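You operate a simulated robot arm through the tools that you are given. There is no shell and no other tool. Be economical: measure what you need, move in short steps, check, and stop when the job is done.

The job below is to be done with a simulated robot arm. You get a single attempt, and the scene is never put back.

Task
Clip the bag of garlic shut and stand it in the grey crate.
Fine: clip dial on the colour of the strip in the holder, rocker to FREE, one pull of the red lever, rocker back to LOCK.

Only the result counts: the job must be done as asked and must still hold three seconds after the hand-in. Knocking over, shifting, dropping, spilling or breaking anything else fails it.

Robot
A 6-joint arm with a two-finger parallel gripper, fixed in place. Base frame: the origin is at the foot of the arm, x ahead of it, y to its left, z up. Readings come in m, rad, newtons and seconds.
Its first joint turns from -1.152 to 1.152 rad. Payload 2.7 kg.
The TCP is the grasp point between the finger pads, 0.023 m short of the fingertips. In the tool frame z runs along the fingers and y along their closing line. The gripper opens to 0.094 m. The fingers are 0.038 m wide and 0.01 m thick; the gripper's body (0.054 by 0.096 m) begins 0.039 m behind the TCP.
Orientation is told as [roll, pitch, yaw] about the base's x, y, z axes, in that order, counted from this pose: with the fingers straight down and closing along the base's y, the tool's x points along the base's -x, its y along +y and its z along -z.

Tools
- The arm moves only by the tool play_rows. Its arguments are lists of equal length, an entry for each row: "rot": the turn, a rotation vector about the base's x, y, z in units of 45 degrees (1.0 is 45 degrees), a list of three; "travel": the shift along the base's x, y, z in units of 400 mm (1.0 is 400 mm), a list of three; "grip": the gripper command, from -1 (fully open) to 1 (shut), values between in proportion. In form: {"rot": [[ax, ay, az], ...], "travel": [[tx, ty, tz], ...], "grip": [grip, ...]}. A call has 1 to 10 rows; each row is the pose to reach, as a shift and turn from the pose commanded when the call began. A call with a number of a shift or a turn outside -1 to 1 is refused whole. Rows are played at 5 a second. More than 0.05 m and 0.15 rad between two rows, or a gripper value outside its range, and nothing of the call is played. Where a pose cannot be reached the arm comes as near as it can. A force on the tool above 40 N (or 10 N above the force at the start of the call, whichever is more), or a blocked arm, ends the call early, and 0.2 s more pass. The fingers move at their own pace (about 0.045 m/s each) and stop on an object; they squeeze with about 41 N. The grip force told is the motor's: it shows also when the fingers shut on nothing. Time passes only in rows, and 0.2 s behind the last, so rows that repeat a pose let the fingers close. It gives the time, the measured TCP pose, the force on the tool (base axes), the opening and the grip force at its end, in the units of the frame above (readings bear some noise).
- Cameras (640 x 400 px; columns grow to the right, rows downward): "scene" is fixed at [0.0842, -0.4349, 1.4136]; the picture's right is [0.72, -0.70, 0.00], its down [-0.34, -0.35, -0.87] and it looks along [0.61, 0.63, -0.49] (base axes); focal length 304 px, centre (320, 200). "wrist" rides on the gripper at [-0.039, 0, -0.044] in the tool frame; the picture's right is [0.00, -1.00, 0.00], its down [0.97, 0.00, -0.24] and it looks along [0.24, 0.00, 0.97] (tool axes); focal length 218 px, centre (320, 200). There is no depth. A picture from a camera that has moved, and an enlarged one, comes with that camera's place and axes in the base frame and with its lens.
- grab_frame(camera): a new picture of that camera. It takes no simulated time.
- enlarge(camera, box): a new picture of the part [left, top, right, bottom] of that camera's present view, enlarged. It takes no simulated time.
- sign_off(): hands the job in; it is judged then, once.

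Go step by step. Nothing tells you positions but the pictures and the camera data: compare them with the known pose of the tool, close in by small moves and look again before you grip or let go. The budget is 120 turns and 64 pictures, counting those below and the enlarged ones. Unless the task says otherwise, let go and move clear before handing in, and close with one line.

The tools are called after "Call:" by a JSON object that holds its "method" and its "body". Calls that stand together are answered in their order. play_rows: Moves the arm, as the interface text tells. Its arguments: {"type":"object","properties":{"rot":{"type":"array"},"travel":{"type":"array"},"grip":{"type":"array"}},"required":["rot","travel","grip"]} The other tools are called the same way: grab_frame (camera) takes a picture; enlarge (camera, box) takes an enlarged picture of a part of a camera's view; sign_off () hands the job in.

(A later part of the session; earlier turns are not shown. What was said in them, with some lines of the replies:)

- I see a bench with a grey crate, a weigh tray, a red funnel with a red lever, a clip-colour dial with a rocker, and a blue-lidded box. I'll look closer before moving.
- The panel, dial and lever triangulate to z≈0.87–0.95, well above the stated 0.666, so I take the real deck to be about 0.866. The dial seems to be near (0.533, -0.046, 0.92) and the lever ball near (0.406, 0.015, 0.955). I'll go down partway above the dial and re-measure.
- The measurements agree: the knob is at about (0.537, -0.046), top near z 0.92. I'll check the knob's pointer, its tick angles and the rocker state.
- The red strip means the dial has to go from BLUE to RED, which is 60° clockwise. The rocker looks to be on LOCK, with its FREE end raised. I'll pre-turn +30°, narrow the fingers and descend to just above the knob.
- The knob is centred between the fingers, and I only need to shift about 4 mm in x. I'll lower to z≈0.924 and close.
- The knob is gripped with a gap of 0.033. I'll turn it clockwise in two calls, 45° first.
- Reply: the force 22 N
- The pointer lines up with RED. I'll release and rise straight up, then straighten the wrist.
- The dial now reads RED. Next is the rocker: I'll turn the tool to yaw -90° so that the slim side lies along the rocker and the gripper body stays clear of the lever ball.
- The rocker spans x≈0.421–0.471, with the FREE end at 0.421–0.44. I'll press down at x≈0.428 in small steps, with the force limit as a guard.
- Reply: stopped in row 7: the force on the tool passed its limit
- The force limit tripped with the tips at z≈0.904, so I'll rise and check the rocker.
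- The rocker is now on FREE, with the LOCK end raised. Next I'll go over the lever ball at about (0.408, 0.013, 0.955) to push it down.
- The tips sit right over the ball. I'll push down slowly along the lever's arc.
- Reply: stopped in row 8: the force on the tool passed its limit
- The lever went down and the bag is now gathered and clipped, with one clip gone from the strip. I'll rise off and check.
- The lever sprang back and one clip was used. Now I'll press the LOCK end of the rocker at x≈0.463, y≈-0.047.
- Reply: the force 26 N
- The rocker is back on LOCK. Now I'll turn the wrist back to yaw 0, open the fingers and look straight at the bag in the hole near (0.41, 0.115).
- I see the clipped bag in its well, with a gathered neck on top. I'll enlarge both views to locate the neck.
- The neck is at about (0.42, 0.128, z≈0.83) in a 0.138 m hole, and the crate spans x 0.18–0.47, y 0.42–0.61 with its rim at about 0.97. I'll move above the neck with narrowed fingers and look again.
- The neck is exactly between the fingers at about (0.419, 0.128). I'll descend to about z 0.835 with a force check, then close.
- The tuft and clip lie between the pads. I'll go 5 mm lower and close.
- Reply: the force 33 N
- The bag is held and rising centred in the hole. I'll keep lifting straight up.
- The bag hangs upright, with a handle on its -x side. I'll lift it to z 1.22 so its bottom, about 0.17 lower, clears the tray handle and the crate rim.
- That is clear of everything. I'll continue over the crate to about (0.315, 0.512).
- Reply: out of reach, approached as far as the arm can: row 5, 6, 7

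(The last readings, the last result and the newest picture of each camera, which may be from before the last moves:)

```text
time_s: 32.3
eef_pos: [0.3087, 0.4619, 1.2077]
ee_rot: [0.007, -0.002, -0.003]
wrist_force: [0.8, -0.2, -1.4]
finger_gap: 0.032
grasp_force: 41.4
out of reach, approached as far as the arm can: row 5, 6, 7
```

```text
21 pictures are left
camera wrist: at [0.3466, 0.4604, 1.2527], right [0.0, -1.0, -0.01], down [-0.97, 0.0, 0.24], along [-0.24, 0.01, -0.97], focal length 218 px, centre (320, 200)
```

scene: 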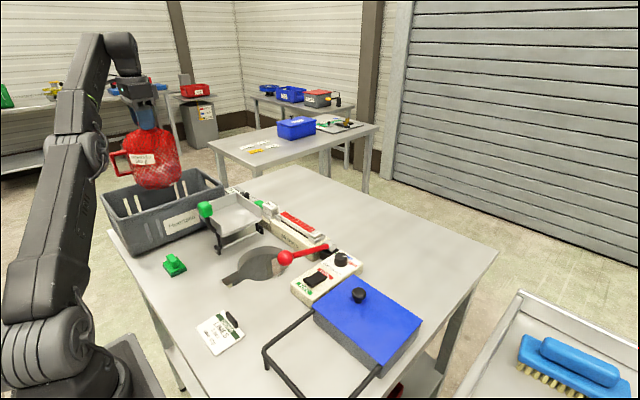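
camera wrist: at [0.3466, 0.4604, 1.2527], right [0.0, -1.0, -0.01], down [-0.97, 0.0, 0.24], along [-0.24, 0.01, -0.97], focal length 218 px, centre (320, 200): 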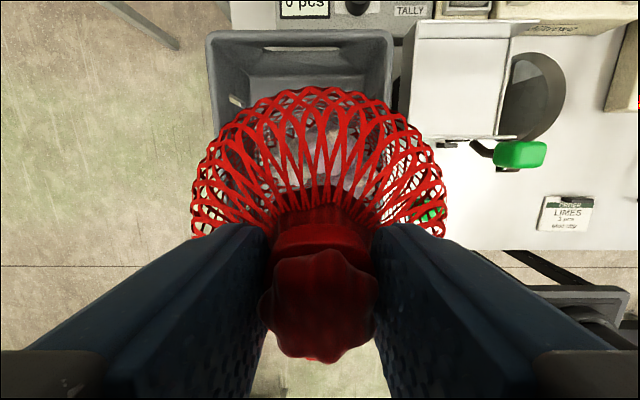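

The arm ran into its reach limit at this height. From this view I put the crate at x 0.18–0.465, y 0.383–0.58, centre (0.322, 0.481), with the rim at about 0.985. I'll make a small test move to see where the command pose stands.

Call:
{"method": "play_rows", "body": {"rot": [[0, 0, 0], [0, 0, 0]], "travel": [[0, -0.05, -0.02], [0.02, -0.1, -0.05]], "grip": [0.8, 0.8]}}

```text
time_s: 32.9
eef_pos: [0.3161, 0.4213, 1.1885]
ee_rot: [0.007, -0.001, 0.002]
wrist_force: [0.9, 0.1, -2.4]
finger_gap: 0.0321
grasp_force: 41.0
```

The command base equals the measured pose. I'll edge outward towards the crate centre at this lower height.

Call:
{"method": "play_rows", "body": {"rot": [[0, 0, 0], [0, 0, 0], [0, 0, 0]], "travel": [[0.03, 0.05, -0.01], [0.04, 0.1, -0.02], [0.04, 0.14, -0.025]], "grip": [0.8, 0.8, 0.8]}}

Call:
{"method": "grab_frame", "body": {"camera": "scene"}}

Call:
{"method": "grab_frame", "body": {"camera": "wrist"}}

```text
time_s: 33.7
eef_pos: [0.3285, 0.4704, 1.1736]
ee_rot: [0.005, -0.001, -0.003]
wrist_force: [0.2, 0.2, -2.2]
finger_gap: 0.0321
grasp_force: 41.0
out of reach, approached as far as the arm can: row 3
```

```text
20 pictures are left
```

scene: 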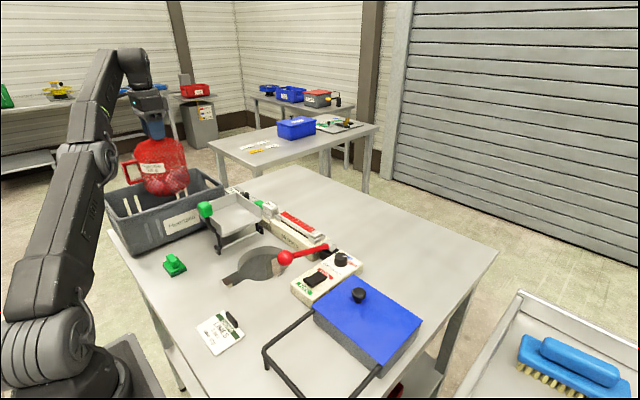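

```text
19 pictures are left
camera wrist: at [0.3668, 0.4692, 1.2188], right [0.0, -1.0, -0.01], down [-0.97, 0.0, 0.24], along [-0.24, 0.01, -0.97], focal length 218 px, centre (320, 200)
```

wrist: 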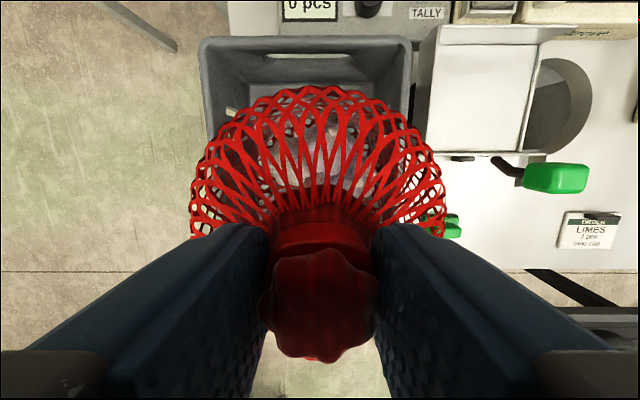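

The bag is over the crate opening and just needs about 10 mm more y. I'll descend part of the way while edging out, then look.

Call:
{"method": "play_rows", "body": {"rot": [[0, 0, 0], [0, 0, 0], [0, 0, 0]], "travel": [[0, 0.004, -0.03], [0, 0.015, -0.06], [0, 0.028, -0.09]], "grip": [0.8, 0.8, 0.8]}}

Call:
{"method": "enlarge", "body": {"camera": "scene", "box": [80, 90, 256, 260]}}

Call:
{"method": "grab_frame", "body": {"camera": "wrist"}}

```text
time_s: 34.5
eef_pos: [0.3278, 0.481, 1.1375]
ee_rot: [0.007, -0.002, -0.002]
wrist_force: [-0.5, -0.7, -1.5]
finger_gap: 0.0321
grasp_force: 41.0
out of reach, approached as far as the arm can: row 2
```

```text
2.35 times, centred on (168, 175) of scene
camera zoom: at [0.0842, -0.4349, 1.4136], right [0.72, -0.7, 0.0], down [-0.34, -0.35, -0.87], along [0.61, 0.63, -0.49], focal length 716 px, centre (678, 259)
```

zoom: 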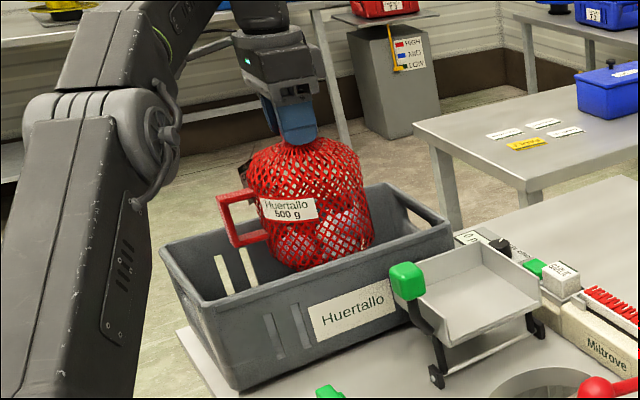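

```text
17 pictures are left
camera wrist: at [0.3669, 0.4799, 1.1826], right [0.0, -1.0, -0.01], down [-0.97, 0.0, 0.24], along [-0.24, 0.01, -0.97], focal length 218 px, centre (320, 200)
```

wrist: 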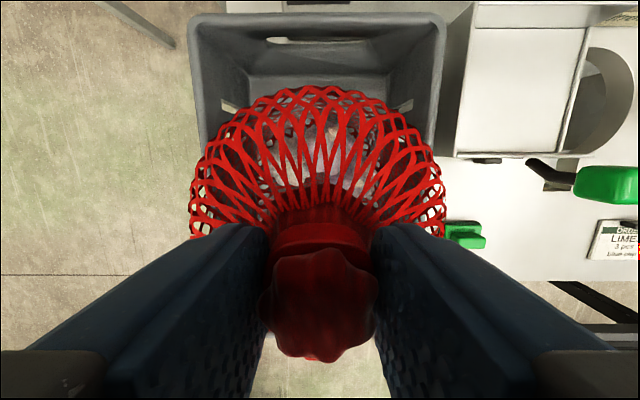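

The bag is inside the crate opening with margin on all sides. I'll lower it to just above the floor.

Call:
{"method": "play_rows", "body": {"rot": [[0, 0, 0], [0, 0, 0], [0, 0, 0], [0, 0, 0]], "travel": [[0.003, 0.004, -0.06], [0.006, 0.005, -0.11], [0.006, 0.005, -0.16], [0.006, 0.005, -0.19]], "grip": [0.8, 0.8, 0.8, 0.8]}}

Call:
{"method": "enlarge", "body": {"camera": "scene", "box": [80, 90, 256, 260]}}

```text
time_s: 35.5
eef_pos: [0.3308, 0.4834, 1.0626]
ee_rot: [0.006, -0.003, -0.002]
wrist_force: [1.0, 1.1, -1.9]
finger_gap: 0.0322
grasp_force: 41.0
```

```text
2.35 times, centred on (168, 175) of scene
camera zoom: at [0.0842, -0.4349, 1.4136], right [0.72, -0.7, 0.0], down [-0.34, -0.35, -0.87], along [0.61, 0.63, -0.49], focal length 716 px, centre (678, 259)
```

zoom: 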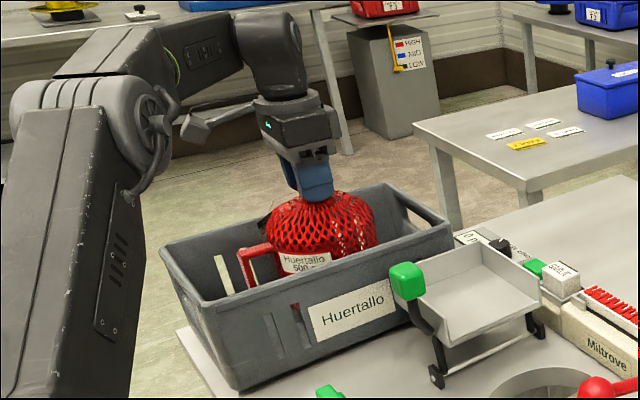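

Going well, with no contact yet. I'll take 3 mm steps to find the floor.

Call:
{"method": "play_rows", "body": {"rot": [[0, 0, 0], [0, 0, 0], [0, 0, 0], [0, 0, 0]], "travel": [[0, 0, -0.008], [0, 0, -0.016], [0, 0, -0.024], [0, 0, -0.03]], "grip": [0.8, 0.8, 0.8, 0.8]}}

```text
time_s: 36.3
eef_pos: [0.3317, 0.4841, 1.0612]
ee_rot: [0.02, -0.013, 0.0]
wrist_force: [-0.7, -1.2, 6.0]
finger_gap: 0.0323
grasp_force: 41.3
stopped in row 4: the force on the tool passed its limit (the readings are from after the stop); the commanded pose is now the measured one
```

Contact at z≈1.061 puts the bag's bottom at about 0.883, which fits the crate floor. A quick look before letting go.

Call:
{"method": "grab_frame", "body": {"camera": "wrist"}}

Call:
{"method": "enlarge", "body": {"camera": "scene", "box": [110, 130, 238, 250]}}

```text
15 pictures are left
camera wrist: at [0.3688, 0.483, 1.1065], right [0.0, -1.0, -0.02], down [-0.97, 0.0, 0.23], along [-0.23, 0.02, -0.97], focal length 218 px, centre (320, 200)
```

wrist: 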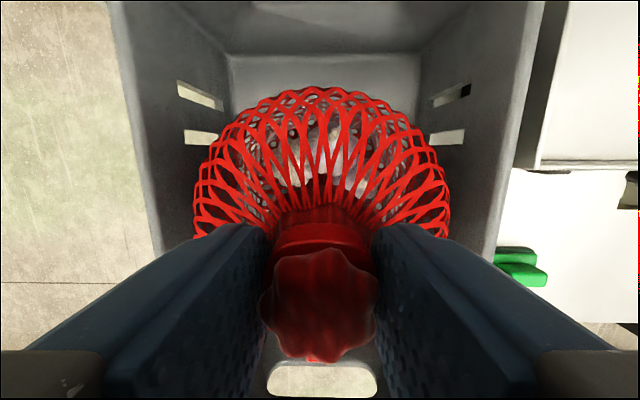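

```text
3.33 times, centred on (174, 190) of scene
camera zoom: at [0.0841, -0.435, 1.4135], right [0.72, -0.7, 0.0], down [-0.34, -0.35, -0.87], along [0.61, 0.63, -0.49], focal length 1014 px, centre (807, 233)
```

zoom: 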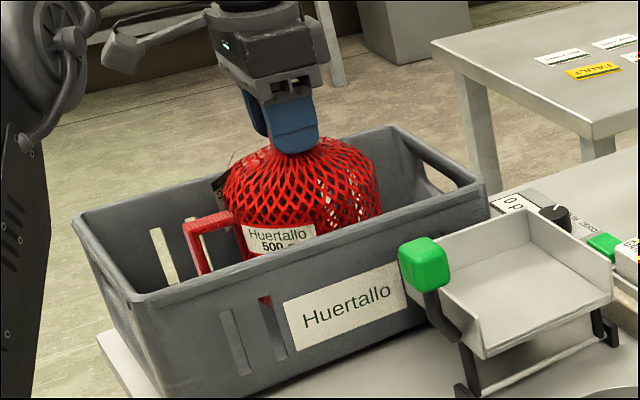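

The bag is centred on the crate floor and upright. I'll open the fingers and rise straight up.

Call:
{"method": "play_rows", "body": {"rot": [[0, 0, 0], [0, 0, 0], [0, 0, 0], [0, 0, 0], [0, 0, 0], [0, 0, 0], [0, 0, 0]], "travel": [[0, 0, 0], [0, 0, 0], [0, 0, 0], [0, 0, 0.03], [0, 0, 0.08], [-0.02, -0.04, 0.16], [-0.04, -0.08, 0.24]], "grip": [0.1, -0.3, -0.3, -0.3, -0.3, -0.3, -0.3]}}

Call:
{"method": "grab_frame", "body": {"camera": "wrist"}}

Call:
{"method": "grab_frame", "body": {"camera": "scene"}}

```text
time_s: 37.9
eef_pos: [0.3139, 0.4514, 1.1571]
ee_rot: [0.02, -0.01, 0.002]
wrist_force: [0.5, 0.0, -0.4]
finger_gap: 0.0612
grasp_force: 0.1
```

```text
13 pictures are left
camera wrist: at [0.3526, 0.4511, 1.2024], right [0.0, -1.0, -0.02], down [-0.97, 0.0, 0.23], along [-0.23, 0.02, -0.97], focal length 218 px, centre (320, 200)
```

wrist: 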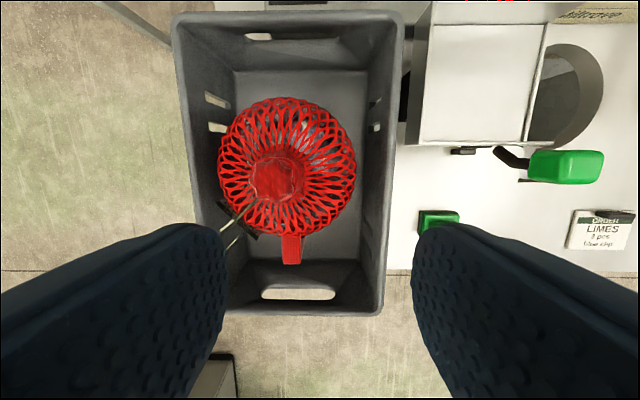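

```text
12 pictures are left
```

scene: 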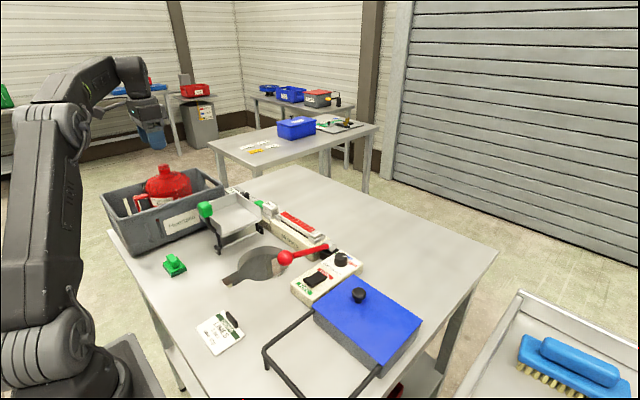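

The bag is standing free in the crate. I'll let a second pass and check that it is still upright, and check the controls one last time.

Call:
{"method": "play_rows", "body": {"rot": [[0, 0, 0], [0, 0, 0], [0, 0, 0], [0, 0, 0], [0, 0, 0], [0, 0, 0]], "travel": [[-0.02, -0.08, 0.02], [-0.02, -0.16, 0.04], [-0.02, -0.16, 0.04], [-0.02, -0.16, 0.04], [-0.02, -0.16, 0.04], [-0.02, -0.16, 0.04]], "grip": [-0.3, -0.3, -0.3, -0.3, -0.3, -0.3]}}

Call:
{"method": "enlarge", "body": {"camera": "scene", "box": [90, 140, 250, 260]}}

Call:
{"method": "enlarge", "body": {"camera": "scene", "box": [230, 200, 390, 310]}}

```text
time_s: 39.3
eef_pos: [0.3065, 0.3886, 1.1719]
ee_rot: [0.021, -0.011, 0.0]
wrist_force: [-0.3, 0.1, 0.7]
finger_gap: 0.0611
grasp_force: 0.1
```

```text
3.33 times, centred on (170, 200) of scene
camera zoom: at [0.0842, -0.4349, 1.4136], right [0.72, -0.7, 0.0], down [-0.34, -0.35, -0.87], along [0.61, 0.63, -0.49], focal length 1014 px, centre (820, 200)
```

zoom: 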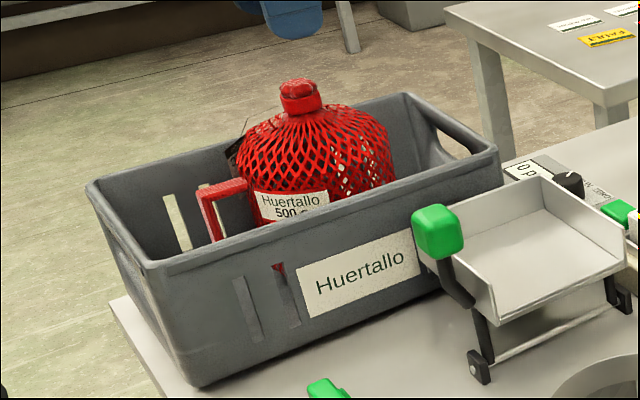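

```text
3.64 times, centred on (310, 255) of scene
camera zoom: at [0.0842, -0.4349, 1.4136], right [0.72, -0.7, 0.0], down [-0.34, -0.35, -0.87], along [0.61, 0.63, -0.49], focal length 1106 px, centre (356, 0)
```

zoom: 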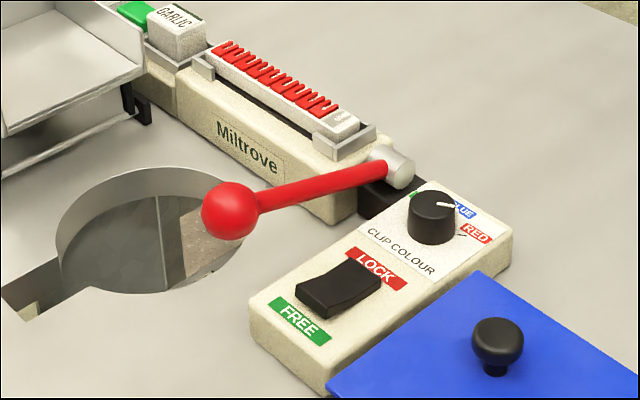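

The bag stands upright in the crate, closed with a red clip. The dial is on RED, the rocker is on LOCK, and nothing else has moved, so I'm handing in.

Call:
{"method": "sign_off", "body": {}}

```text
The job is handed in.
```

The garlic bag is closed with a red clip and standing upright in the grey crate; the dial is on RED, the lever was pulled once and the rocker is back on LOCK.
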